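You operate a simulated robot arm through the tools that you are given. There is no shell and no other tool. Be economical: measure what you need, move in short steps, check, and stop when the job is done.

You are at the controls of a simulated two-armed robot. One attempt, no reset.

TASK
Wipe up the spill on the top of the wooden bench with the red rag and put it back.

The check looks at the end state, three seconds after you hand in, the way a careful person would. Anything else that was tipped, shoved, dropped, spilled or broken makes it a failure.

THE ROBOT
Two 7-joint arms with two-finger parallel grippers on one trunk, on a base that drives. Base frame: it is fixed to the floor where the robot stands at the start and does not move with it; the origin is under the middle of the robot, x ahead of it, y to its left, z up; the surface under the hand at the start is at about z = 98. Readings come in cm, rad, newtons and seconds.
The left shoulder is at the start at [2, 11.3, 132.2], the right one opposite. With the tool pointing down near the work surface each hand reaches from about 24 to 60 cm from the robot's upright axis, wherever it stands, measured 20 degrees to its own side. Payload 1.57 kg a hand.
The tool frame of a hand sits at the grasp point between the pads (the TCP): z along the fingers, y along the line on which they close. The tips reach 3 cm beyond it. Largest opening 8 cm; finger width 1.7, thickness 1.2; the body of the gripper, 4 by 8.2 cm, starts 8 cm behind the TCP.
Orientation is that of the tool frame in the base frame, as [roll, pitch, yaw] about the fixed x, y, z axes, in that order (R = Rz(yaw) Ry(pitch) Rx(roll)). With the fingers straight down and closing along the base's y, the tool's x points along the base's -x, its y along +y and its z along -z.

THE INTERFACE
- The arms move only by the tool servo_tool. It takes "left_commands", "right_commands" or both (then of equal length, played together; a hand with none holds still); each is a list of rows, each a list of 3 entries, a list of its own where there are three numbers: the shift along the tool's x, y, z in cm, then the turn, a rotation vector about the tool's x, y, z in rad, then the closure in counts, from 0 (fully open) to 255 (shut). In form: [[[x, y, z], [rx, ry, rz], grip], ...]. A call has 1 to 8 rows; each row shifts and turns the commanded pose from where the row before left it, along the tool's axes as they then stand. A row lasts 0.2 s, in which the tool goes at most 5 cm and 0.15 rad; a call with a longer step from one row to the next is refused whole, and so is a gripper value outside its range. Where a pose cannot be reached the arm comes as near as it can. A force on the tool above 40 N (or 10 N above the force at the start of the call, whichever is more), or a blocked arm, ends the call early, and 0.2 s more pass. The fingers move at their own pace (about 4.5 cm/s each) and stop on an object; they squeeze with about 32 N. The grip force told is the motor's: it shows also when the fingers shut on nothing. Time passes only in rows, and 0.2 s behind the last, so rows that do not move let the fingers close. The reply holds the time, the measured pose of the TCP, the force on the tool along the base axes, the opening and the grip force, in the units named above and with some noise, with the torque about the TCP (base axes, N m) and any sound that the robot's microphone picked up.
- Cameras (640 x 400 px; columns grow to the right, rows downward): "scene" is now at [9.29, 3.24, 144.48]; the picture's right is [0.38, -0.93, 0.00], its down [-0.56, -0.23, -0.80] and it looks along [0.74, 0.30, -0.60] (base axes); focal length 246 px, centre (320, 200). "left" rides on the left gripper at [7.2, 0.7, -12.2] in its tool frame; the picture's right is [-0.09, 1.00, 0.00], its down [-0.84, -0.08, -0.54] and it looks along [-0.54, -0.05, 0.84] (tool axes); focal length 238 px, centre (320, 200). "right" rides on the right gripper at [7.2, -0.7, -12.2] in its tool frame; the picture's right is [0.09, 1.00, 0.00], its down [-0.84, 0.08, -0.54] and it looks along [-0.54, 0.05, 0.84] (tool axes); focal length 238 px, centre (320, 200). There is no depth. A picture from a camera that has moved, and an enlarged one, comes with that camera's place and axes in the base frame and with its lens.
- capture(camera): a new picture of that camera. The clock stands still meanwhile.
- raise_lower(by): slides the trunk up (or, below 0, down) by that many cm; the arms and the scene camera ride with it, the base frame stays. It gives what a move gives, with no picture.
- roll_base(legs): drives the robot by 1 to 6 legs, each [ahead, left, turn to the left] in cm, cm and rad, along the robot's own axes; the way and the turn of a leg run together, so that a leg with both is an arc; at most 150 cm and 3.142 rad a leg. The arms and the cameras ride along, it lands a little off, and it stops where it bumps. It gives what a move gives.
- pan_tilt(pan, tilt): turns the head with the scene camera to pan (to the left, within 1.396 rad either way) and tilt (down, from -0.506 to 1.204), counted from straight ahead of the robot. It gives what a move gives.
- enlarge(camera, box): a new picture of the part [left, top, right, bottom] of that camera's present view, enlarged. The clock stands still meanwhile.
- sign_off(): hands the job in; it is judged then, once.

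Work in short steps. Places have to be worked out from the pictures, the camera data and where the tool is seen: move nearer, look again, correct. Check each grasp and each placing, and mend what went wrong. You have 120 turns and 108 pictures in all, those below and enlarged ones among them. Open the grippers and draw the arms clear of the work before you hand the job in, unless the task says otherwise; then end with one line.

The tools are called as a command line: name --argument value ..., lists and objects as JSON in quotes. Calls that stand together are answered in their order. servo_tool: Moves the arms, as the interface text tells. Its arguments: {"type":"object","properties":{"left_commands":{"type":"array","items":{"type":"array"}},"right_commands":{"type":"array","items":{"type":"array"}}},"required":[]} The other tools are called the same way: raise_lower (by) slides the trunk up or down; roll_base (legs) drives the base; pan_tilt (pan, tilt) turns the head that bears the scene camera; capture (camera) takes a picture; enlarge (camera, box) takes an enlarged picture of a part of a camera's view; sign_off () hands the job in.

At the start:

```text
clock: 0.0
left_tool_pos: [40.49, 33.78, 125.7]
left_ee_rot: [-3.141, -0.002, -3.14]
left_wrist_force: [-0.5, -0.3, 0.1]
left_wrist_torque: [-0.01, -0.03, 0.02]
left_grip_width: 8.02
left_grasp_force: 0.0
right_tool_pos: [40.0, -1.49, 117.21]
right_ee_rot: [-3.141, 0.001, 3.14]
right_wrist_force: [0.6, -1.0, 0.2]
right_wrist_torque: [0.01, 0.0, 0.0]
right_grip_width: 7.99
right_grasp_force: 0.2
trunk travel left (down, up): [-37.5, 19.5]
robot x, y, heading: [-0.09, -0.07, -0.0]
head pan, tilt: [0.386, 0.648]
```

scene: 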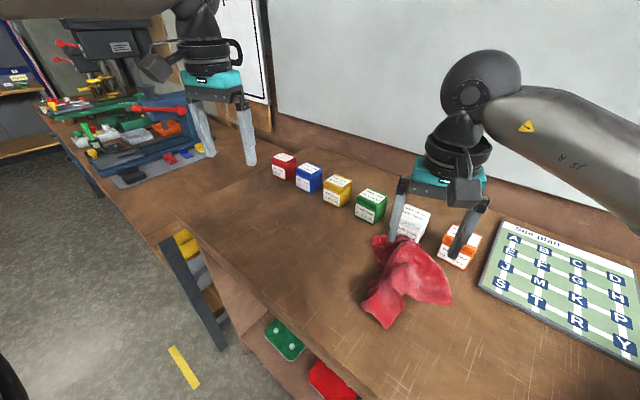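
right: 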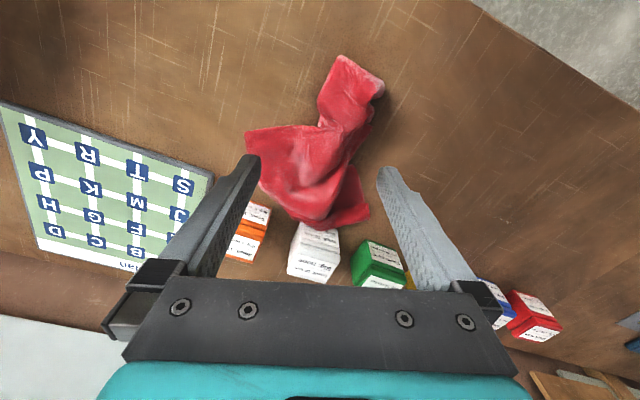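
left: 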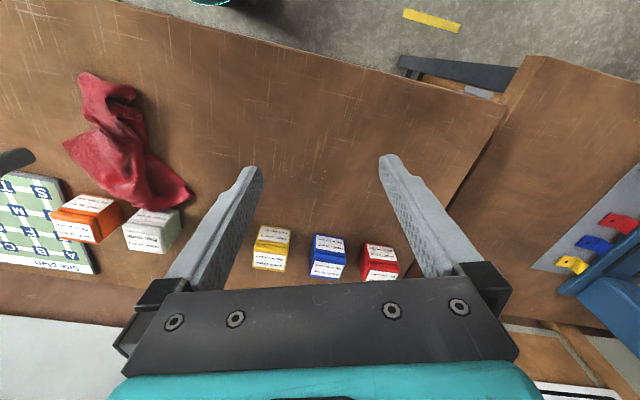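

The rag lies on the near bench in front of the boxes; no spill is visible yet. I'll turn the head to look over the rest of the bench.

pan_tilt --pan -0.4 --tilt 0.75

capture --camera "scene"

pan_tilt --pan 0.3 --tilt 1.0

capture --camera "scene"

```text
clock: 1.1
left_tool_pos: [40.61, 33.8, 125.74]
left_ee_rot: [3.142, 0.001, -3.139]
left_wrist_force: [-0.5, 0.1, -0.1]
left_wrist_torque: [0.0, -0.01, 0.01]
left_grip_width: 8.0
left_grasp_force: 0.1
right_tool_pos: [40.03, -1.53, 117.27]
right_ee_rot: [3.141, 0.001, -3.141]
right_wrist_force: [0.2, -0.4, 0.3]
right_wrist_torque: [-0.01, 0.0, 0.01]
right_grip_width: 7.98
right_grasp_force: 0.1
trunk travel left (down, up): [-37.5, 19.5]
robot x, y, heading: [-0.16, 0.25, -0.003]
head pan, tilt: [-0.4, 0.75]
```

```text
104 pictures are left
camera scene: at [8.88, -3.25, 143.61], right [-0.39, -0.92, 0.0], down [-0.63, 0.26, -0.73], along [0.67, -0.28, -0.68], focal length 246 px, centre (320, 200)
```

scene: 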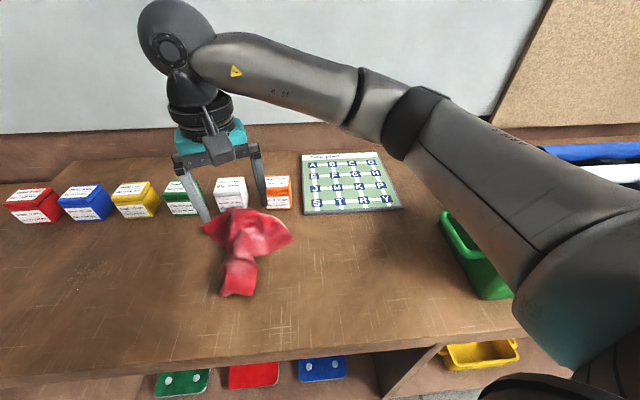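

```text
clock: 2.2
left_tool_pos: [40.63, 33.79, 125.77]
left_ee_rot: [3.141, 0.0, -3.139]
left_wrist_force: [0.0, -0.8, 0.9]
left_wrist_torque: [0.0, 0.02, 0.0]
left_grip_width: 7.97
left_grasp_force: 0.1
right_tool_pos: [40.01, -1.59, 117.15]
right_ee_rot: [3.141, 0.002, -3.141]
right_wrist_force: [1.0, -0.6, 0.2]
right_wrist_torque: [0.01, -0.02, 0.01]
right_grip_width: 8.02
right_grasp_force: 0.0
trunk travel left (down, up): [-37.5, 19.5]
robot x, y, heading: [0.06, 0.06, 0.003]
head pan, tilt: [0.3, 1.0]
```

```text
103 pictures are left
camera scene: at [7.9, 2.02, 141.7], right [0.29, -0.96, 0.0], down [-0.8, -0.25, -0.54], along [0.52, 0.16, -0.84], focal length 246 px, centre (320, 200)
```

scene: 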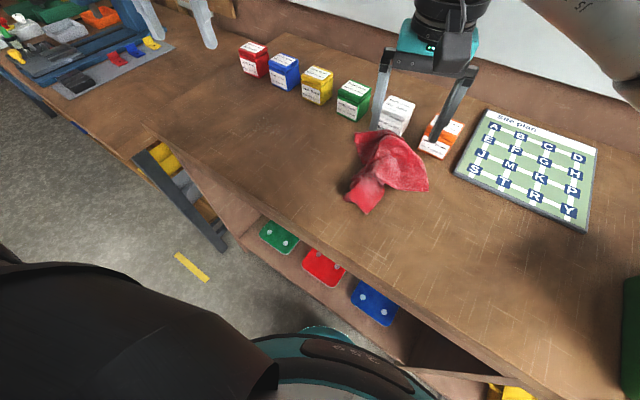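

A faint speckle may be on the bench left of the rag. I'll enlarge that area and the rest.

pan_tilt --pan 0.0 --tilt 0.9

enlarge --camera "scene" --box '[100, 100, 420, 300]'

enlarge --camera "scene" --box '[320, 100, 640, 300]'

capture --camera "scene"

```text
clock: 3.0
left_tool_pos: [40.49, 33.57, 125.75]
left_ee_rot: [-3.141, -0.002, -3.139]
left_wrist_force: [0.0, -0.1, -0.6]
left_wrist_torque: [-0.01, 0.0, 0.0]
left_grip_width: 7.99
left_grasp_force: 0.1
right_tool_pos: [39.92, -1.57, 117.14]
right_ee_rot: [3.141, 0.001, 3.141]
right_wrist_force: [-0.1, 0.1, 0.8]
right_wrist_torque: [-0.01, 0.0, 0.0]
right_grip_width: 8.01
right_grasp_force: 0.1
trunk travel left (down, up): [-37.5, 19.5]
robot x, y, heading: [0.47, -0.25, -0.002]
head pan, tilt: [0.0, 0.901]
```

```text
2.00 times, centred on (260, 200) of scene
camera zoom: at [8.79, -0.02, 142.42], right [0.0, -1.0, 0.0], down [-0.78, 0.0, -0.62], along [0.62, 0.0, -0.78], focal length 491 px, centre (440, 200)
```

zoom: 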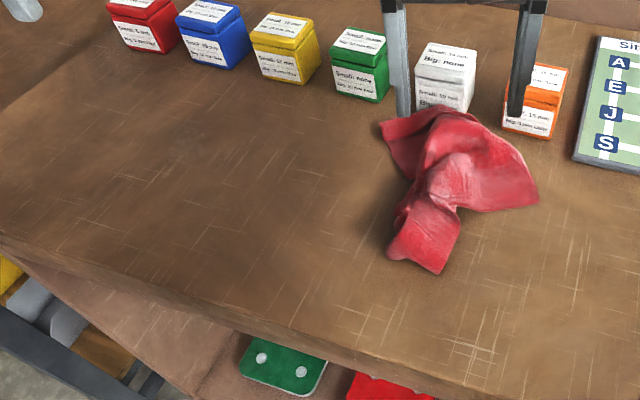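

```text
2.00 times, centred on (480, 200) of scene
camera zoom: at [8.79, -0.02, 142.42], right [0.0, -1.0, 0.0], down [-0.78, 0.0, -0.62], along [0.62, 0.0, -0.78], focal length 491 px, centre (0, 200)
```

zoom: 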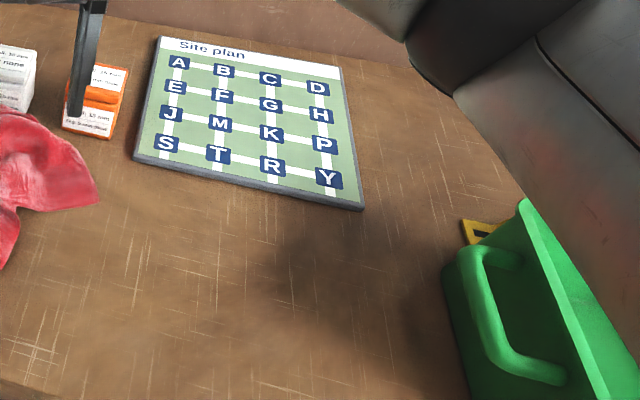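

```text
100 pictures are left
camera scene: at [8.79, -0.02, 142.42], right [0.0, -1.0, 0.0], down [-0.78, 0.0, -0.62], along [0.62, 0.0, -0.78], focal length 246 px, centre (320, 200)
```

scene: 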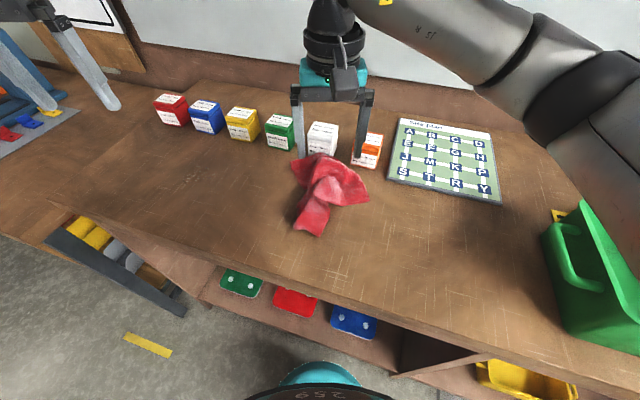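

No clear spill yet. I'll look further right and left, to survey the whole surroundings.

pan_tilt --pan -1.1 --tilt 0.7

capture --camera "scene"

pan_tilt --pan 1.0 --tilt 0.5

capture --camera "scene"

```text
clock: 4.3
left_tool_pos: [40.53, 33.74, 125.84]
left_ee_rot: [3.141, -0.001, -3.14]
left_wrist_force: [0.2, 0.4, 0.3]
left_wrist_torque: [0.02, 0.01, -0.01]
left_grip_width: 8.0
left_grasp_force: 0.0
right_tool_pos: [40.04, -1.49, 117.22]
right_ee_rot: [3.141, 0.0, -3.141]
right_wrist_force: [0.1, -0.2, -0.4]
right_wrist_torque: [0.03, 0.01, -0.01]
right_grip_width: 8.03
right_grasp_force: 0.0
trunk travel left (down, up): [-37.5, 19.5]
robot x, y, heading: [-0.17, 0.13, 0.002]
head pan, tilt: [-1.1, 0.7]
```

```text
99 pictures are left
camera scene: at [5.1, -7.59, 144.04], right [-0.89, -0.45, 0.0], down [-0.29, 0.57, -0.76], along [0.35, -0.68, -0.64], focal length 246 px, centre (320, 200)
```

scene: 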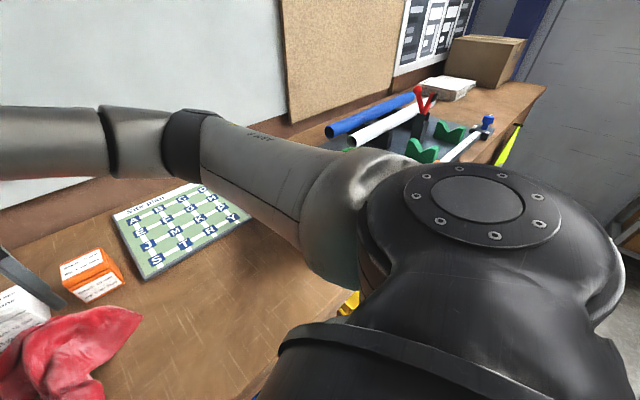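

```text
clock: 6.3
left_tool_pos: [40.65, 33.66, 125.76]
left_ee_rot: [-3.141, 0.001, -3.138]
left_wrist_force: [0.4, 0.4, 0.2]
left_wrist_torque: [0.01, 0.01, 0.05]
left_grip_width: 8.02
left_grasp_force: 0.1
right_tool_pos: [40.05, -1.64, 117.25]
right_ee_rot: [-3.142, 0.001, -3.141]
right_wrist_force: [-1.1, -0.3, -0.2]
right_wrist_torque: [0.02, -0.01, -0.05]
right_grip_width: 8.01
right_grasp_force: 0.0
trunk travel left (down, up): [-37.5, 19.5]
robot x, y, heading: [0.01, 0.0, 0.002]
head pan, tilt: [1.0, 0.499]
```

```text
98 pictures are left
camera scene: at [6.16, 7.62, 145.81], right [0.84, -0.54, 0.0], down [-0.26, -0.4, -0.88], along [0.47, 0.74, -0.48], focal length 246 px, centre (320, 200)
```

scene: 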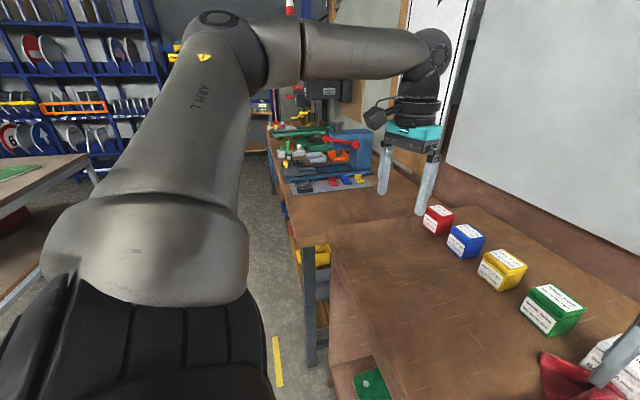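

I recheck the speckled spot on the bench, left of the rag, with an enlargement.

pan_tilt --pan -0.4 --tilt 0.75

enlarge --camera "scene" --box '[0, 200, 208, 330]'

enlarge --camera "scene" --box '[200, 180, 520, 380]'

```text
clock: 7.8
left_tool_pos: [40.61, 33.67, 125.76]
left_ee_rot: [3.141, 0.0, 3.141]
left_wrist_force: [-0.3, -0.1, -0.3]
left_wrist_torque: [-0.01, -0.03, -0.01]
left_grip_width: 8.04
left_grasp_force: 0.1
right_tool_pos: [39.99, -1.55, 117.22]
right_ee_rot: [-3.141, 0.0, 3.141]
right_wrist_force: [0.0, -1.0, 0.3]
right_wrist_torque: [0.01, 0.02, -0.02]
right_grip_width: 8.0
right_grasp_force: 0.1
trunk travel left (down, up): [-37.5, 19.5]
robot x, y, heading: [0.14, 0.21, 0.004]
head pan, tilt: [-0.4, 0.75]
```

```text
3.08 times, centred on (104, 265) of scene
camera zoom: at [8.88, -3.25, 143.61], right [-0.39, -0.92, 0.0], down [-0.63, 0.26, -0.73], along [0.67, -0.28, -0.68], focal length 756 px, centre (985, 0)
```

zoom: 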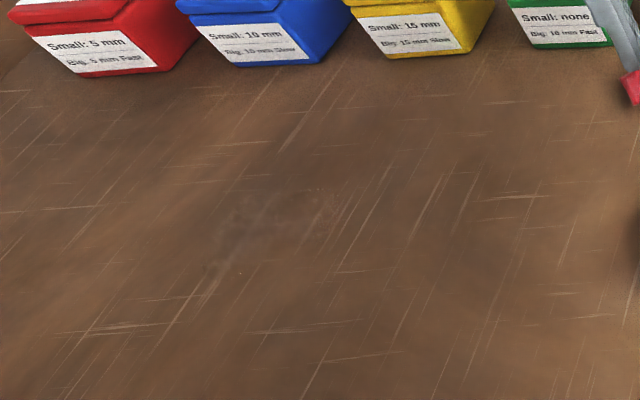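

```text
2.00 times, centred on (360, 280) of scene
camera zoom: at [8.88, -3.25, 143.61], right [-0.39, -0.92, 0.0], down [-0.63, 0.26, -0.73], along [0.67, -0.28, -0.68], focal length 491 px, centre (240, 40)
```

zoom: 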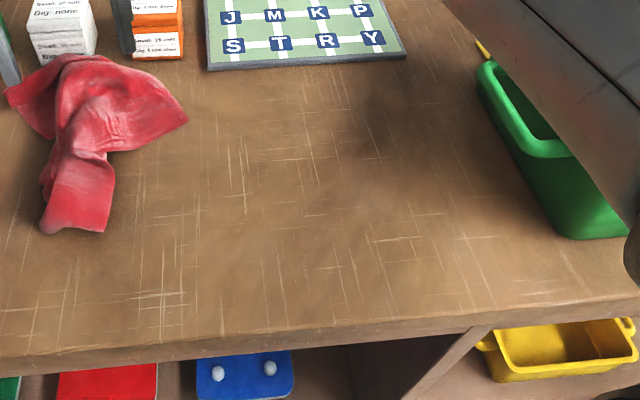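

A faint glossy patch shows, at about (53, 31) on the bench. I'll look at it through the left wrist camera, and at the right side too.

enlarge --camera "left" --box '[160, 80, 448, 260]'

enlarge --camera "right" --box '[320, 0, 640, 200]'

enlarge --camera "right" --box '[0, 0, 320, 200]'

```text
2.22 times, centred on (304, 170) of left
camera zoom: at [33.32, 34.42, 137.92], right [0.09, 1.0, 0.0], down [0.84, -0.08, 0.54], along [0.54, -0.05, -0.84], focal length 530 px, centre (356, 267)
```

zoom: 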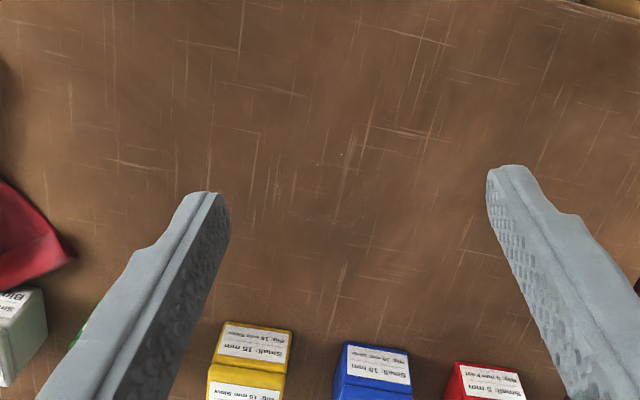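

```text
2.00 times, centred on (480, 100) of right
camera zoom: at [32.89, -2.24, 129.43], right [-0.09, 1.0, 0.0], down [0.84, 0.08, 0.54], along [0.54, 0.05, -0.84], focal length 477 px, centre (0, 400)
```

zoom: 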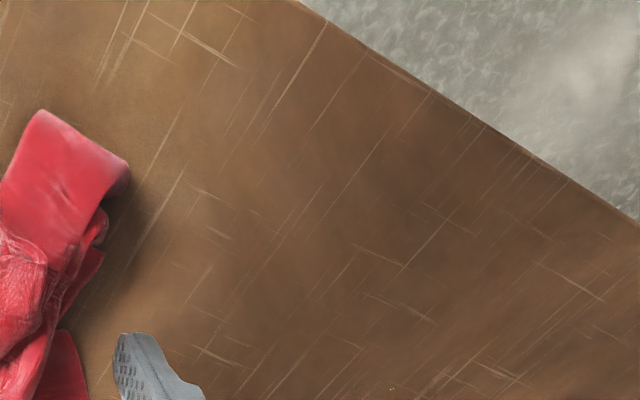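

```text
2.00 times, centred on (160, 100) of right
camera zoom: at [32.89, -2.24, 129.43], right [-0.09, 1.0, 0.0], down [0.84, 0.08, 0.54], along [0.54, 0.05, -0.84], focal length 477 px, centre (640, 400)
```

zoom: 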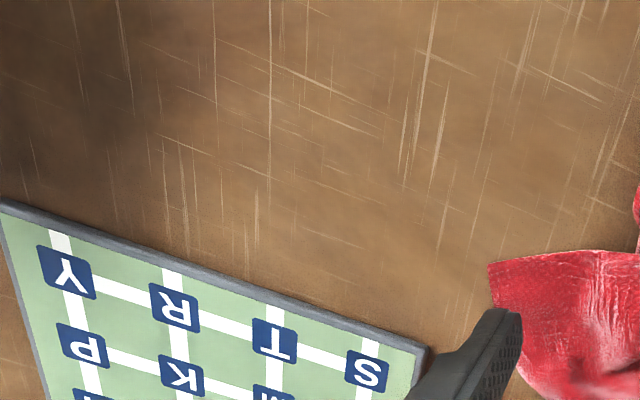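

The left camera shows tiny glints near (340,155) of the zoom. I'll zoom closer from both cameras.

enlarge --camera "left" --box '[256, 110, 384, 190]'

enlarge --camera "scene" --box '[40, 240, 136, 300]'

```text
5.00 times, centred on (320, 150) of left
camera zoom: at [33.32, 34.42, 137.92], right [0.09, 1.0, 0.0], down [0.84, -0.08, 0.54], along [0.54, -0.05, -0.84], focal length 1192 px, centre (320, 450)
```

zoom: 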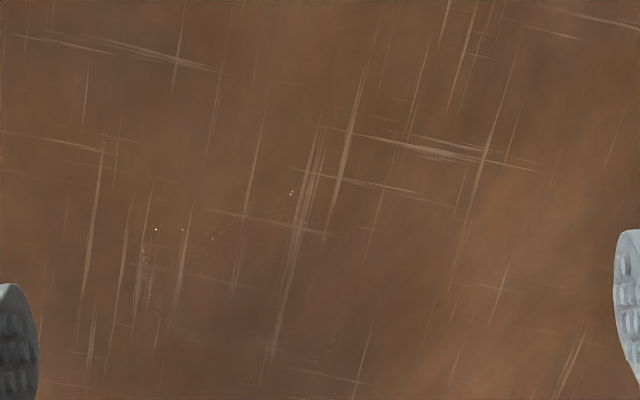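

```text
6.67 times, centred on (88, 270) of scene
camera zoom: at [8.88, -3.25, 143.61], right [-0.39, -0.92, 0.0], down [-0.63, 0.26, -0.73], along [0.67, -0.28, -0.68], focal length 1638 px, centre (1867, -267)
```

zoom: 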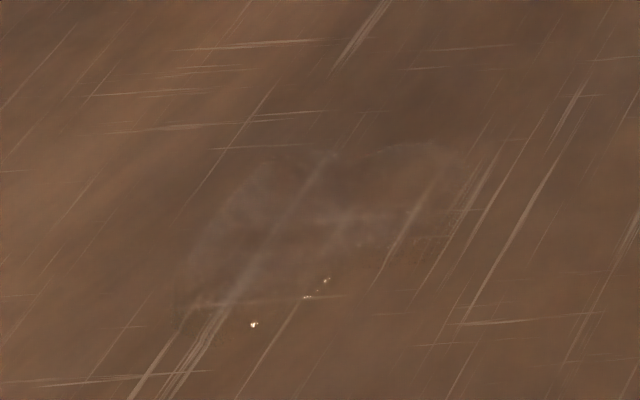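

The puddle is clear liquid, spanning about x 48–56, y 26–34 (centre ≈ (52, 30)). The rag spans x 33–57, y −11–8; I'll centre the right hand over its middle ridge near (44, −1.5) and look.

servo_tool --right_commands '[[[-2, 0, 3], [0, 0, 0], 0], [[-2, 0, 3], [0, 0, 0], 0], [[0, 0, 1], [0, 0, 0], 0]]'

capture --camera "right"

capture --camera "scene"

```text
clock: 8.7
left_tool_pos: [40.54, 33.72, 125.78]
left_ee_rot: [3.141, -0.001, -3.141]
left_wrist_force: [1.3, 0.8, -0.3]
left_wrist_torque: [-0.01, -0.01, -0.04]
left_grip_width: 8.0
left_grasp_force: 0.0
right_tool_pos: [44.16, -1.54, 110.17]
right_ee_rot: [-3.141, 0.003, 3.14]
right_wrist_force: [0.3, 0.4, 0.1]
right_wrist_torque: [0.03, -0.02, -0.01]
right_grip_width: 8.0
right_grasp_force: 0.0
trunk travel left (down, up): [-37.5, 19.5]
robot x, y, heading: [0.07, 0.41, 0.0]
head pan, tilt: [-0.4, 0.75]
```

```text
90 pictures are left
camera right: at [36.91, -2.27, 122.31], right [-0.09, 1.0, 0.0], down [0.84, 0.08, 0.54], along [0.54, 0.05, -0.84], focal length 238 px, centre (320, 200)
```

right: 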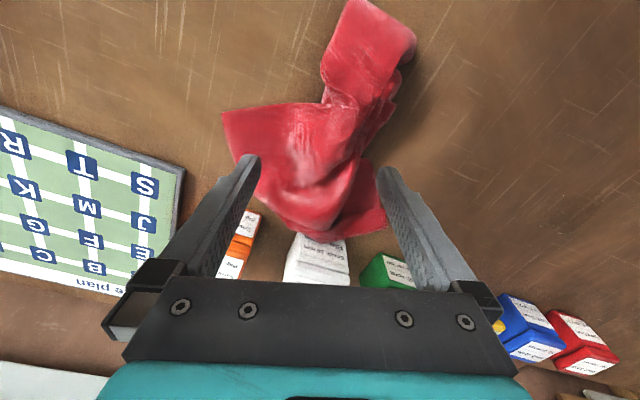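

```text
89 pictures are left
camera scene: at [8.86, -3.26, 143.61], right [-0.39, -0.92, 0.0], down [-0.63, 0.27, -0.73], along [0.67, -0.28, -0.68], focal length 246 px, centre (320, 200)
```

scene: 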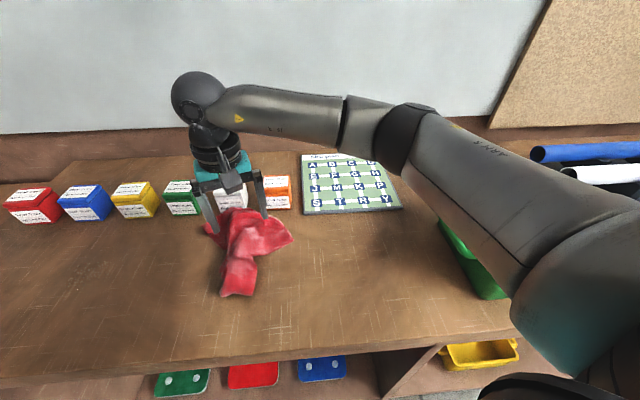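

The fingers straddle the ridge. I descend to z≈102 and close.

servo_tool --right_commands '[[[0, 0.7, 3], [0, 0, 0], 0], [[0, 0, 3], [0, 0, 0], 0], [[0, 0, 2], [0, 0, 0], 0], [[0, 0, 0], [0, 0, 0], 255], [[0, 0, 0], [0, 0, 0], 255], [[0, 0, 0], [0, 0, 0], 255], [[0, 0, 0], [0, 0, 0], 255], [[0, 0, 0], [0, 0, 0], 255]]'

capture --camera "right"

capture --camera "scene"

```text
clock: 10.4
left_tool_pos: [40.55, 33.7, 125.77]
left_ee_rot: [-3.14, 0.001, -3.14]
left_wrist_force: [1.6, 0.2, 0.8]
left_wrist_torque: [0.0, 0.02, 0.02]
left_grip_width: 7.99
left_grasp_force: 0.1
right_tool_pos: [44.06, -0.85, 102.39]
right_ee_rot: [-3.141, 0.002, 3.14]
right_wrist_force: [-0.6, -1.5, 1.7]
right_wrist_torque: [-0.01, 0.02, -0.01]
right_grip_width: 0.42
right_grasp_force: 18.1
trunk travel left (down, up): [-37.5, 19.5]
robot x, y, heading: [0.1, -0.09, 0.009]
head pan, tilt: [-0.4, 0.75]
```

```text
88 pictures are left
camera right: at [36.89, -1.56, 114.43], right [-0.09, 1.0, 0.0], down [0.84, 0.08, 0.54], along [0.54, 0.05, -0.84], focal length 238 px, centre (320, 200)
```

right: 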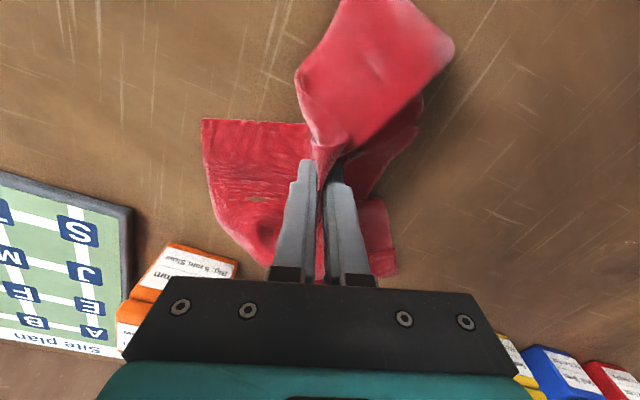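

```text
87 pictures are left
camera scene: at [8.86, -3.26, 143.62], right [-0.39, -0.92, 0.0], down [-0.63, 0.27, -0.73], along [0.67, -0.28, -0.68], focal length 246 px, centre (320, 200)
```

scene: 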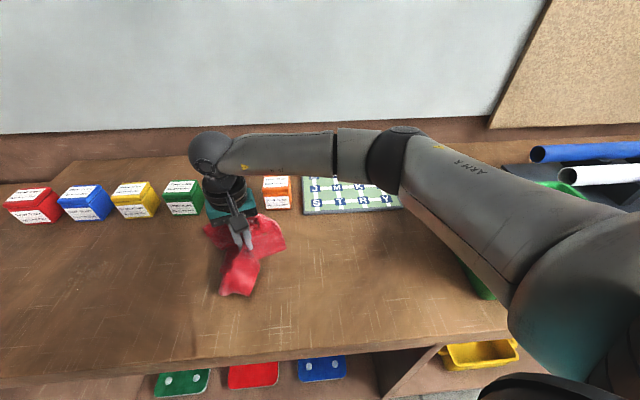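

The rag is pinched (opening 0.42 cm, 18 N). I lift it straight up, slightly back from the boxes.

servo_tool --right_commands '[[[0, 0, -3], [0, 0, 0], 255], [[1, 0, -3], [0, 0, 0], 255], [[1, 0, -4], [0, 0, 0], 255], [[1, 0, -4], [0, 0, 0], 255], [[0, 0, -4], [0, 0, 0], 255], [[0, 0, 0], [0, 0, 0], 255]]'

capture --camera "right"

capture --camera "scene"

```text
clock: 11.8
left_tool_pos: [40.68, 33.75, 125.78]
left_ee_rot: [-3.141, 0.0, -3.14]
left_wrist_force: [-0.6, 0.2, -0.2]
left_wrist_torque: [0.03, -0.01, -0.02]
left_grip_width: 8.0
left_grasp_force: 0.1
right_tool_pos: [41.08, -0.87, 120.19]
right_ee_rot: [-3.141, -0.001, 3.141]
right_wrist_force: [-0.5, 0.5, 0.4]
right_wrist_torque: [0.04, 0.0, 0.0]
right_grip_width: 0.4
right_grasp_force: 25.2
trunk travel left (down, up): [-37.5, 19.5]
robot x, y, heading: [-0.22, -0.28, -0.002]
head pan, tilt: [-0.4, 0.75]
```

```text
86 pictures are left
camera right: at [33.9, -1.55, 132.46], right [-0.09, 1.0, 0.0], down [0.84, 0.08, 0.54], along [0.54, 0.05, -0.84], focal length 238 px, centre (320, 200)
```

right: 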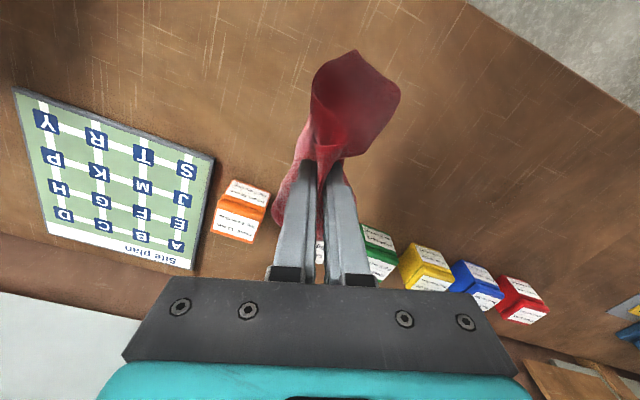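

```text
85 pictures are left
camera scene: at [8.89, -3.27, 143.61], right [-0.39, -0.92, 0.0], down [-0.63, 0.27, -0.73], along [0.67, -0.28, -0.68], focal length 246 px, centre (320, 200)
```

scene: 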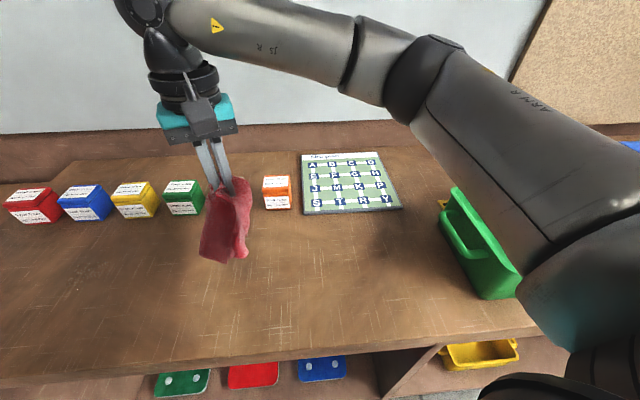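

The rag hangs clear. I drive the base 32 cm left, so the right hand faces the puddle.

roll_base --legs '[[0, 32, 0]]'

capture --camera "scene"

capture --camera "right"

```text
clock: 14.0
left_tool_pos: [40.32, 65.66, 125.76]
left_ee_rot: [3.141, 0.001, -3.139]
left_wrist_force: [0.5, 0.0, -0.2]
left_wrist_torque: [-0.02, -0.02, 0.0]
left_grip_width: 8.0
left_grasp_force: 0.0
right_tool_pos: [41.0, 31.11, 120.28]
right_ee_rot: [-3.141, 0.001, -3.138]
right_wrist_force: [0.0, 0.9, 0.4]
right_wrist_torque: [-0.02, 0.0, 0.04]
right_grip_width: 0.44
right_grasp_force: 24.6
trunk travel left (down, up): [-37.5, 19.5]
robot x, y, heading: [-0.11, 31.63, 0.002]
head pan, tilt: [-0.4, 0.75]
```

```text
84 pictures are left
camera scene: at [8.83, 28.53, 143.61], right [-0.39, -0.92, 0.0], down [-0.63, 0.26, -0.73], along [0.67, -0.28, -0.68], focal length 246 px, centre (320, 200)
```

scene: 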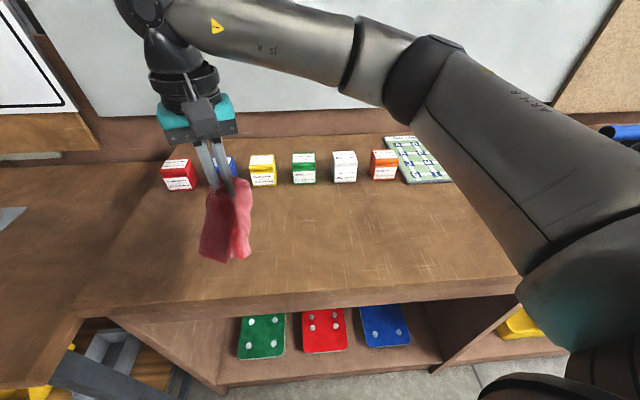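

```text
83 pictures are left
camera right: at [33.86, 30.32, 132.42], right [-0.1, 1.0, 0.0], down [0.84, 0.08, 0.54], along [0.54, 0.05, -0.84], focal length 238 px, centre (320, 200)
```

right: 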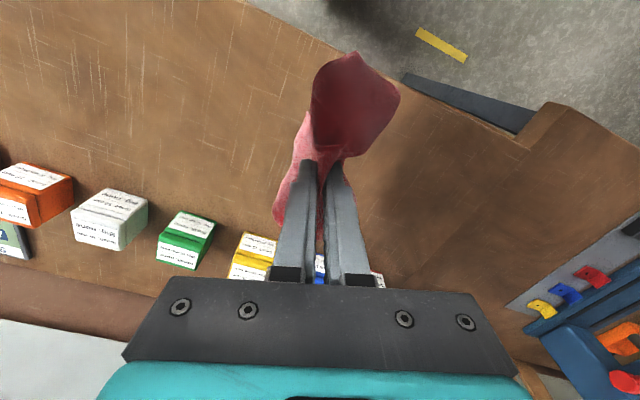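

The hand is at (41, 31). I move over the puddle's near part and lower until the rag meets the bench.

servo_tool --right_commands '[[[-4, -0.5, 2], [0, 0, 0], 255], [[-4, -0.5, 3], [0, 0, 0], 255], [[-2, 0, 3], [0, 0, 0], 255], [[0, 0, 3], [0, 0, 0], 255], [[0, 0, 3], [0, 0, 0], 255], [[0, 0, 2], [0, 0, 0], 255], [[0, 0, 1.5], [0, 0, 0], 255]]'

capture --camera "right"

capture --camera "scene"

```text
refused: row 2 steps farther than a row can; nothing moved
```

```text
82 pictures are left
camera right: at [33.86, 30.32, 132.42], right [-0.1, 1.0, 0.0], down [0.84, 0.08, 0.54], along [0.54, 0.05, -0.84], focal length 238 px, centre (320, 200)
```

right: 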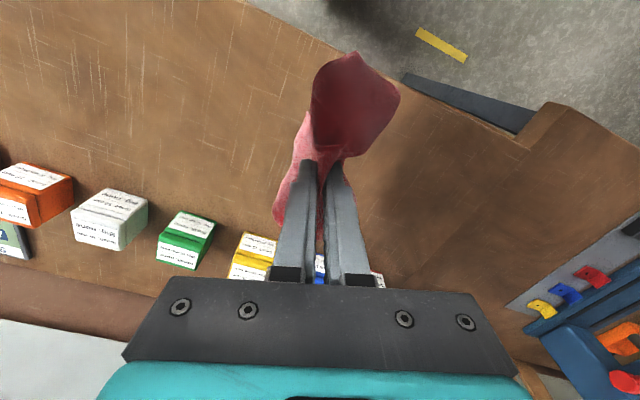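

```text
81 pictures are left
camera scene: at [8.83, 28.53, 143.61], right [-0.39, -0.92, 0.0], down [-0.63, 0.26, -0.73], along [0.67, -0.28, -0.68], focal length 246 px, centre (320, 200)
```

scene: 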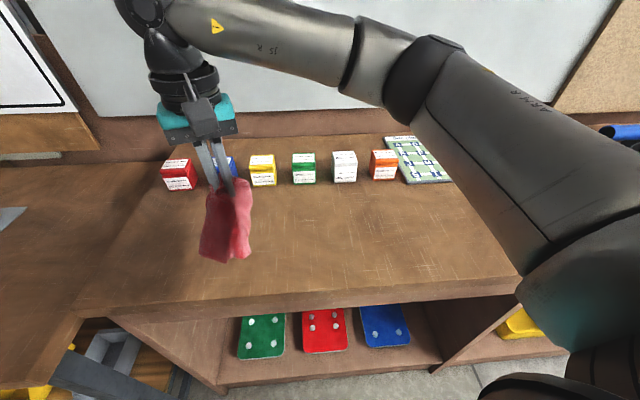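

Refused because one row exceeded 5 cm; I repeat it with smaller rows.

servo_tool --right_commands '[[[-4, -0.5, 2], [0, 0, 0], 255], [[-3, -0.5, 3], [0, 0, 0], 255], [[-2, 0, 3], [0, 0, 0], 255], [[0, 0, 3], [0, 0, 0], 255], [[0, 0, 3], [0, 0, 0], 255], [[0, 0, 2], [0, 0, 0], 255], [[0, 0, 1.5], [0, 0, 0], 255]]'

capture --camera "right"

capture --camera "scene"

```text
clock: 15.6
left_tool_pos: [40.26, 65.52, 125.8]
left_ee_rot: [3.141, -0.002, -3.138]
left_wrist_force: [0.2, 0.7, 0.1]
left_wrist_torque: [0.0, -0.03, 0.0]
left_grip_width: 8.03
left_grasp_force: 0.0
right_tool_pos: [49.95, 29.93, 102.84]
right_ee_rot: [3.142, -0.002, -3.139]
right_wrist_force: [0.0, 0.6, 1.9]
right_wrist_torque: [0.02, 0.01, 0.0]
right_grip_width: 0.4
right_grasp_force: 25.0
trunk travel left (down, up): [-37.5, 19.5]
robot x, y, heading: [-0.22, 31.74, 0.004]
head pan, tilt: [-0.4, 0.75]
```

```text
80 pictures are left
camera right: at [42.82, 29.27, 114.93], right [-0.1, 1.0, 0.0], down [0.84, 0.08, 0.54], along [0.54, 0.05, -0.84], focal length 238 px, centre (320, 200)
```

right: 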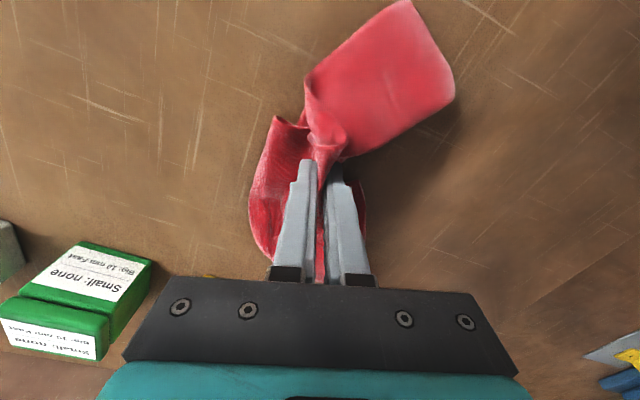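

```text
79 pictures are left
camera scene: at [8.83, 28.46, 143.62], right [-0.39, -0.92, 0.0], down [-0.63, 0.26, -0.73], along [0.67, -0.28, -0.68], focal length 246 px, centre (320, 200)
```

scene: 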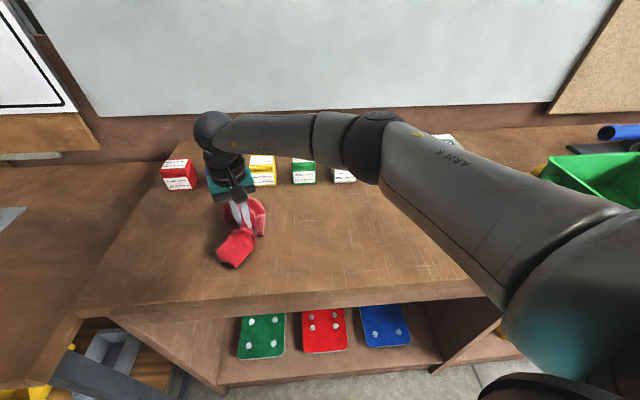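

The rag touches the bench (1.9 N). I press a little lower and scrub in y strokes, stepping across x.

servo_tool --right_commands '[[[0, 0, 0.9], [0, 0, 0], 255], [[1.5, -2.5, 0], [0, 0, 0], 255], [[1, -2, 0], [0, 0, 0], 255], [[0, 3, 0], [0, 0, 0], 255], [[0, 3, 0], [0, 0, 0], 255], [[0, 3, 0], [0, 0, 0], 255], [[-2, 0, 0], [0, 0, 0], 255], [[0, -3, 0], [0, 0, 0], 255]]'

servo_tool --right_commands '[[[0, -3, 0], [0, 0, 0], 255], [[0, -3, 0], [0, 0, 0], 255], [[-2, 0, 0], [0, 0, 0], 255], [[0, 3, 0], [0, 0, 0], 255], [[0, 3, 0], [0, 0, 0], 255], [[0, 3, 0], [0, 0, 0], 255], [[-2, 0, 0], [0, 0, 0], 255], [[0, -3, 0], [0, 0, 0], 255]]'

servo_tool --right_commands '[[[0, -3, 0], [0, 0, 0], 255], [[0, -3, 0], [0, 0, 0], 255], [[-2, 0, 0], [0, 0, 0], 255], [[0, 3, 0], [0, 0, 0], 255], [[0, 3, 0], [0, 0, 0], 255], [[0, 3, 0], [0, 0, 0], 255]]'

capture --camera "scene"

capture --camera "right"

```text
clock: 17.4
left_tool_pos: [40.39, 65.48, 125.93]
left_ee_rot: [3.14, 0.001, -3.139]
left_wrist_force: [-0.8, -0.1, 0.5]
left_wrist_torque: [0.03, -0.01, 0.02]
left_grip_width: 8.0
left_grasp_force: 0.1
right_tool_pos: [49.49, 31.53, 101.79]
right_ee_rot: [3.139, 0.002, -3.138]
right_wrist_force: [1.1, 1.4, 6.8]
right_wrist_torque: [0.1, -0.03, -0.04]
right_grip_width: 0.37
right_grasp_force: 24.9
trunk travel left (down, up): [-37.5, 19.5]
robot x, y, heading: [0.11, 31.69, 0.004]
head pan, tilt: [-0.4, 0.75]
```

```text
clock: 19.2
left_tool_pos: [40.43, 65.31, 125.98]
left_ee_rot: [3.136, 0.003, -3.137]
left_wrist_force: [0.5, 0.9, -0.3]
left_wrist_torque: [0.04, 0.01, 0.02]
left_grip_width: 8.01
left_grasp_force: 0.1
right_tool_pos: [53.57, 31.41, 101.88]
right_ee_rot: [3.138, 0.003, -3.137]
right_wrist_force: [1.3, 0.8, 5.6]
right_wrist_torque: [0.08, -0.01, -0.02]
right_grip_width: 0.44
right_grasp_force: 25.0
trunk travel left (down, up): [-37.5, 19.5]
robot x, y, heading: [-0.11, 31.54, 0.006]
head pan, tilt: [-0.4, 0.75]
```

```text
clock: 20.6
left_tool_pos: [40.36, 65.61, 125.72]
left_ee_rot: [-3.141, -0.001, -3.135]
left_wrist_force: [-0.2, 0.1, 0.4]
left_wrist_torque: [-0.01, 0.0, 0.0]
left_grip_width: 8.01
left_grasp_force: 0.1
right_tool_pos: [53.45, 34.29, 102.03]
right_ee_rot: [-3.141, -0.002, -3.138]
right_wrist_force: [-0.4, 0.4, -0.2]
right_wrist_torque: [-0.02, 0.02, -0.01]
right_grip_width: 0.38
right_grasp_force: 25.1
right hand out of reach, approached as far as the arm can: row 5, 6
trunk travel left (down, up): [-37.5, 19.5]
robot x, y, heading: [-0.0, 31.61, 0.009]
head pan, tilt: [-0.4, 0.75]
```

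```text
78 pictures are left
camera scene: at [8.81, 28.54, 143.61], right [-0.39, -0.92, 0.0], down [-0.63, 0.26, -0.73], along [0.68, -0.28, -0.68], focal length 246 px, centre (320, 200)
```

scene: 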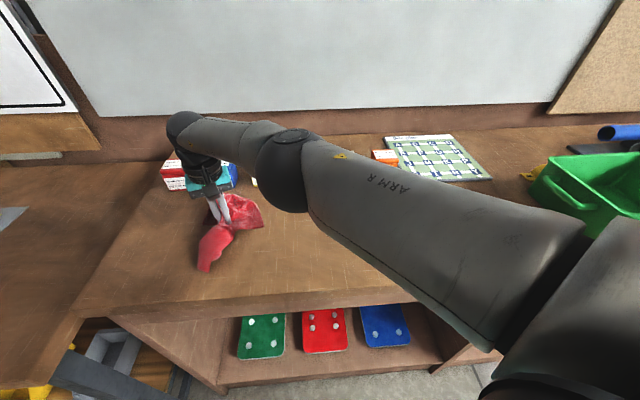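

```text
77 pictures are left
camera right: at [46.28, 33.55, 114.27], right [-0.1, 1.0, 0.0], down [0.84, 0.08, 0.54], along [0.54, 0.05, -0.84], focal length 238 px, centre (320, 200)
```

right: 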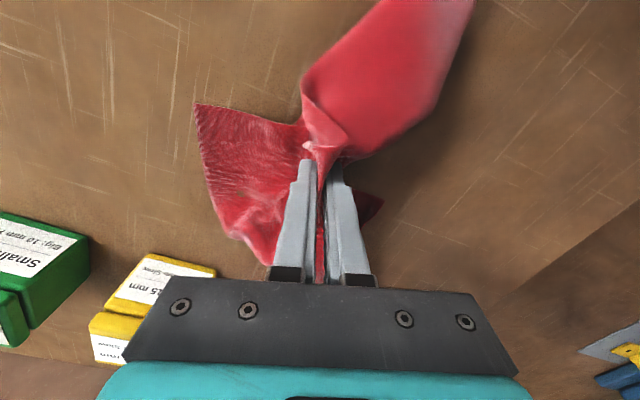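

Most of the area is covered, the far corner being at the reach limit. I lift the rag and draw back to inspect.

servo_tool --right_commands '[[[2, 0, -2], [0, 0, 0], 255], [[3, -2, -3], [0, 0, 0], 255], [[3, -2, -3], [0, 0, 0], 255], [[3, -2, -3], [0, 0, 0], 255], [[2, -3, -3], [0, 0, 0], 255], [[1, -4, -2], [0, 0, 0], 255], [[0, -4, 0], [0, 0, 0], 255], [[0, -4, 0], [0, 0, 0], 255]]'

pan_tilt --pan 0.0 --tilt 0.8

capture --camera "scene"

capture --camera "right"

```text
clock: 22.4
left_tool_pos: [40.41, 65.43, 125.78]
left_ee_rot: [3.139, 0.0, -3.138]
left_wrist_force: [-0.5, -0.2, 0.3]
left_wrist_torque: [-0.01, 0.02, 0.01]
left_grip_width: 7.99
left_grasp_force: 0.1
right_tool_pos: [39.49, 12.9, 118.14]
right_ee_rot: [3.141, 0.0, -3.136]
right_wrist_force: [-0.1, -0.3, -0.2]
right_wrist_torque: [0.01, 0.02, 0.0]
right_grip_width: 0.41
right_grasp_force: 24.8
trunk travel left (down, up): [-37.5, 19.5]
robot x, y, heading: [0.29, 31.58, 0.001]
head pan, tilt: [-0.4, 0.75]
```

```text
clock: 23.2
left_tool_pos: [40.32, 65.58, 125.86]
left_ee_rot: [3.14, 0.0, -3.138]
left_wrist_force: [-0.1, -0.4, -0.6]
left_wrist_torque: [0.0, 0.0, 0.01]
left_grip_width: 7.99
left_grasp_force: 0.1
right_tool_pos: [39.45, 13.04, 118.12]
right_ee_rot: [-3.141, -0.001, -3.139]
right_wrist_force: [-0.5, 0.3, -0.7]
right_wrist_torque: [0.01, 0.01, 0.03]
right_grip_width: 0.41
right_grasp_force: 24.5
trunk travel left (down, up): [-37.5, 19.5]
robot x, y, heading: [-0.17, 31.74, 0.003]
head pan, tilt: [0.0, 0.799]
```

```text
76 pictures are left
camera scene: at [9.25, 31.67, 143.21], right [0.0, -1.0, 0.0], down [-0.72, 0.0, -0.7], along [0.7, 0.0, -0.72], focal length 246 px, centre (320, 200)
```

scene: 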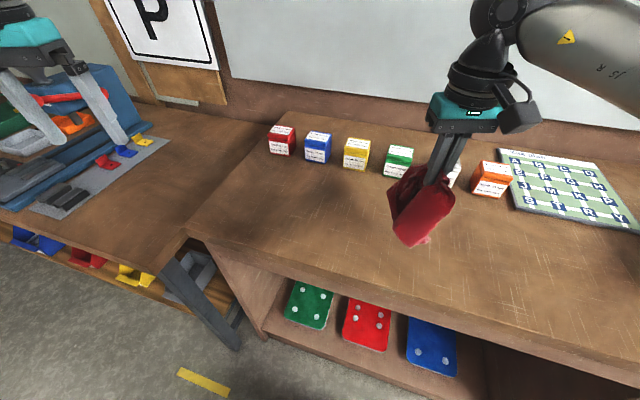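

```text
75 pictures are left
camera right: at [32.36, 12.33, 130.3], right [-0.09, 1.0, 0.0], down [0.84, 0.08, 0.54], along [0.54, 0.05, -0.84], focal length 238 px, centre (320, 200)
```

right: 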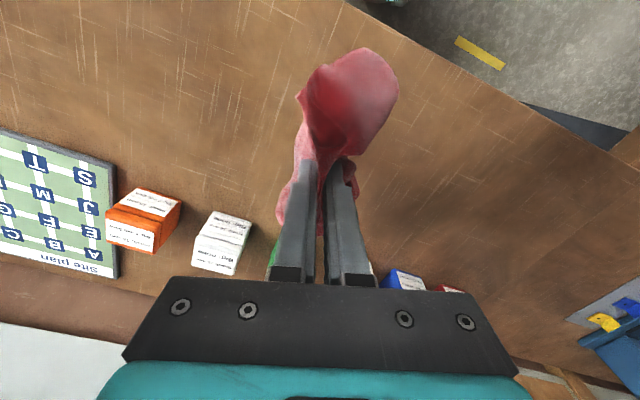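

I enlarge the puddle area, expected near pixel (327, 203).

enlarge --camera "scene" --box '[272, 168, 384, 238]'

enlarge --camera "right" --box '[360, 130, 552, 250]'

```text
5.71 times, centred on (328, 203) of scene
camera zoom: at [9.25, 31.67, 143.21], right [0.0, -1.0, 0.0], down [-0.72, 0.0, -0.7], along [0.7, 0.0, -0.72], focal length 1404 px, centre (274, 183)
```

zoom: 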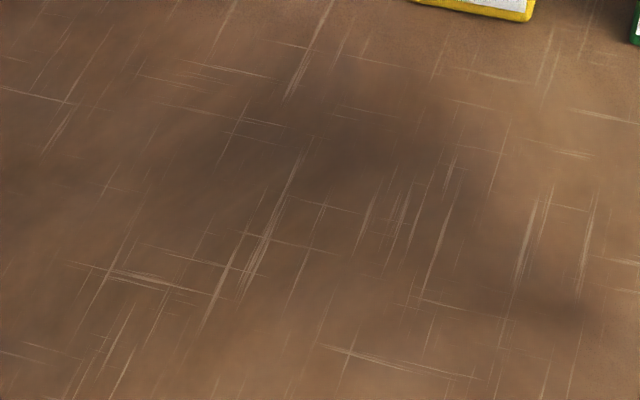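

```text
3.33 times, centred on (456, 190) of right
camera zoom: at [32.36, 12.33, 130.3], right [-0.09, 1.0, 0.0], down [0.84, 0.08, 0.54], along [0.54, 0.05, -0.84], focal length 794 px, centre (-133, 233)
```

zoom: 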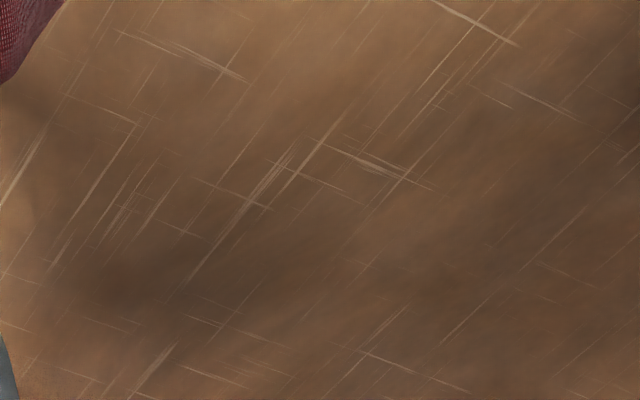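

No gloss is left from here. I drive back to the start place and check from the view that showed it before.

roll_base --legs '[[0, -31.6, 0]]'

pan_tilt --pan -0.4 --tilt 0.75

enlarge --camera "scene" --box '[40, 240, 136, 300]'

enlarge --camera "left" --box '[256, 110, 384, 190]'

enlarge --camera "scene" --box '[0, 200, 208, 330]'

```text
clock: 25.4
left_tool_pos: [40.52, 33.62, 125.81]
left_ee_rot: [3.14, 0.0, 3.141]
left_wrist_force: [0.6, 0.9, -0.1]
left_wrist_torque: [0.02, 0.0, 0.02]
left_grip_width: 8.0
left_grasp_force: 0.1
right_tool_pos: [39.49, -18.91, 118.04]
right_ee_rot: [3.141, 0.001, 3.141]
right_wrist_force: [-0.1, 0.4, -0.6]
right_wrist_torque: [0.01, -0.01, -0.01]
right_grip_width: 0.43
right_grasp_force: 24.4
trunk travel left (down, up): [-37.5, 19.5]
robot x, y, heading: [-0.07, 0.11, 0.0]
head pan, tilt: [0.0, 0.799]
```

```text
clock: 26.2
left_tool_pos: [40.66, 33.63, 125.83]
left_ee_rot: [3.141, 0.0, 3.14]
left_wrist_force: [0.7, 0.0, -0.1]
left_wrist_torque: [0.0, -0.02, 0.0]
left_grip_width: 8.0
left_grasp_force: 0.0
right_tool_pos: [39.42, -18.89, 118.16]
right_ee_rot: [-3.141, 0.002, 3.14]
right_wrist_force: [1.0, -0.4, -0.2]
right_wrist_torque: [0.02, 0.04, 0.01]
right_grip_width: 0.44
right_grasp_force: 24.9
trunk travel left (down, up): [-37.5, 19.5]
robot x, y, heading: [0.06, -0.16, -0.002]
head pan, tilt: [-0.4, 0.75]
```

```text
6.67 times, centred on (88, 270) of scene
camera zoom: at [8.84, -3.27, 143.61], right [-0.39, -0.92, 0.0], down [-0.63, 0.27, -0.73], along [0.67, -0.29, -0.68], focal length 1638 px, centre (1867, -267)
```

zoom: 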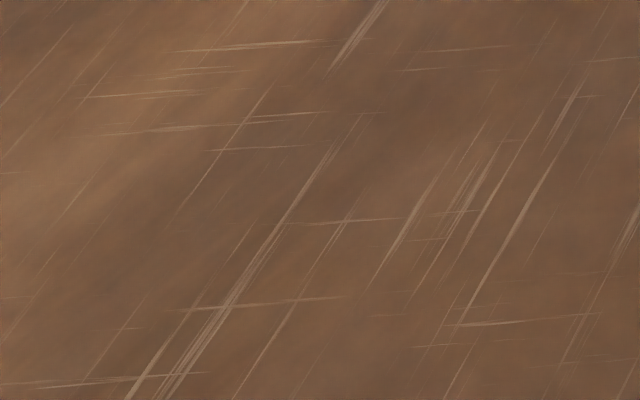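

```text
5.00 times, centred on (320, 150) of left
camera zoom: at [33.37, 34.35, 137.92], right [0.09, 1.0, 0.0], down [0.84, -0.08, 0.54], along [0.54, -0.05, -0.84], focal length 1192 px, centre (320, 450)
```

zoom: 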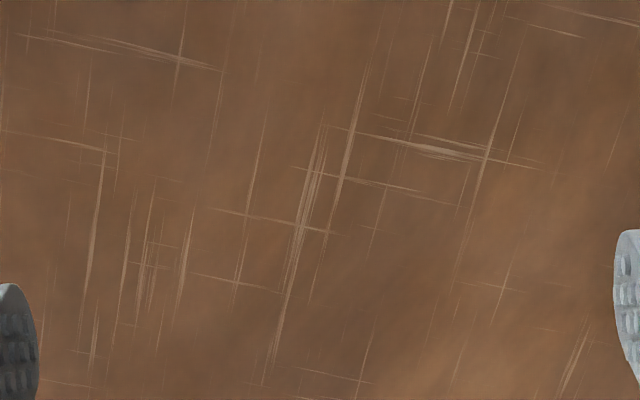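

```text
3.08 times, centred on (104, 265) of scene
camera zoom: at [8.84, -3.27, 143.61], right [-0.39, -0.92, 0.0], down [-0.63, 0.27, -0.73], along [0.67, -0.29, -0.68], focal length 756 px, centre (985, 0)
```

zoom: 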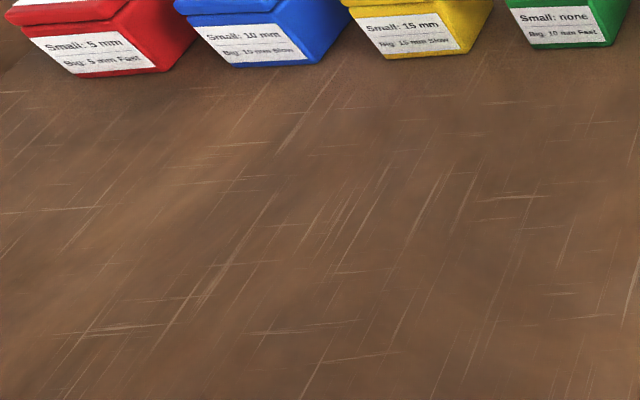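

The puddle is gone in both views. I bring the rag back over its old spot at (44, −0.9).

servo_tool --right_commands '[[[0, 4.5, 0], [0, 0, 0], 255], [[-1, 4.5, 0], [0, 0, 0], 255], [[-1, 4.5, 0], [0, 0, 0], 255], [[-1, 4.5, 0], [0, 0, 0], 255], [[-1, 0, 3], [0, 0, 0], 255], [[0, 0, 3], [0, 0, 0], 255], [[0, 0, 3], [0, 0, 0], 255]]'

capture --camera "scene"

capture --camera "right"

```text
clock: 27.8
left_tool_pos: [40.56, 33.58, 125.74]
left_ee_rot: [3.141, 0.001, 3.14]
left_wrist_force: [0.3, 0.0, 0.2]
left_wrist_torque: [0.04, 0.0, 0.01]
left_grip_width: 8.0
left_grasp_force: 0.1
right_tool_pos: [43.54, -0.99, 109.1]
right_ee_rot: [-3.14, 0.0, 3.14]
right_wrist_force: [0.7, 0.8, -0.6]
right_wrist_torque: [0.0, 0.02, -0.01]
right_grip_width: 0.43
right_grasp_force: 24.5
trunk travel left (down, up): [-37.5, 19.5]
robot x, y, heading: [-0.1, 0.13, -0.003]
head pan, tilt: [-0.4, 0.75]
```

```text
69 pictures are left
camera scene: at [8.86, -3.3, 143.61], right [-0.39, -0.92, 0.0], down [-0.63, 0.27, -0.73], along [0.67, -0.29, -0.68], focal length 246 px, centre (320, 200)
```

scene: 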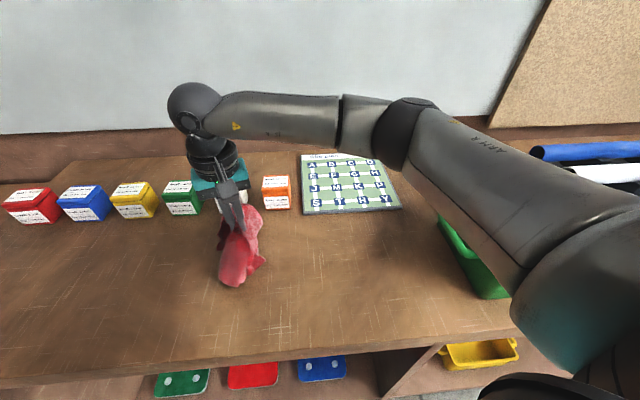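

```text
68 pictures are left
camera right: at [36.37, -1.61, 121.27], right [-0.09, 1.0, 0.0], down [0.84, 0.08, 0.54], along [0.54, 0.05, -0.84], focal length 238 px, centre (320, 200)
```

right: 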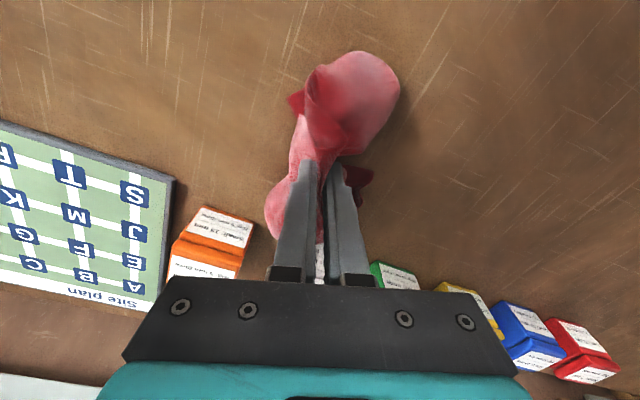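

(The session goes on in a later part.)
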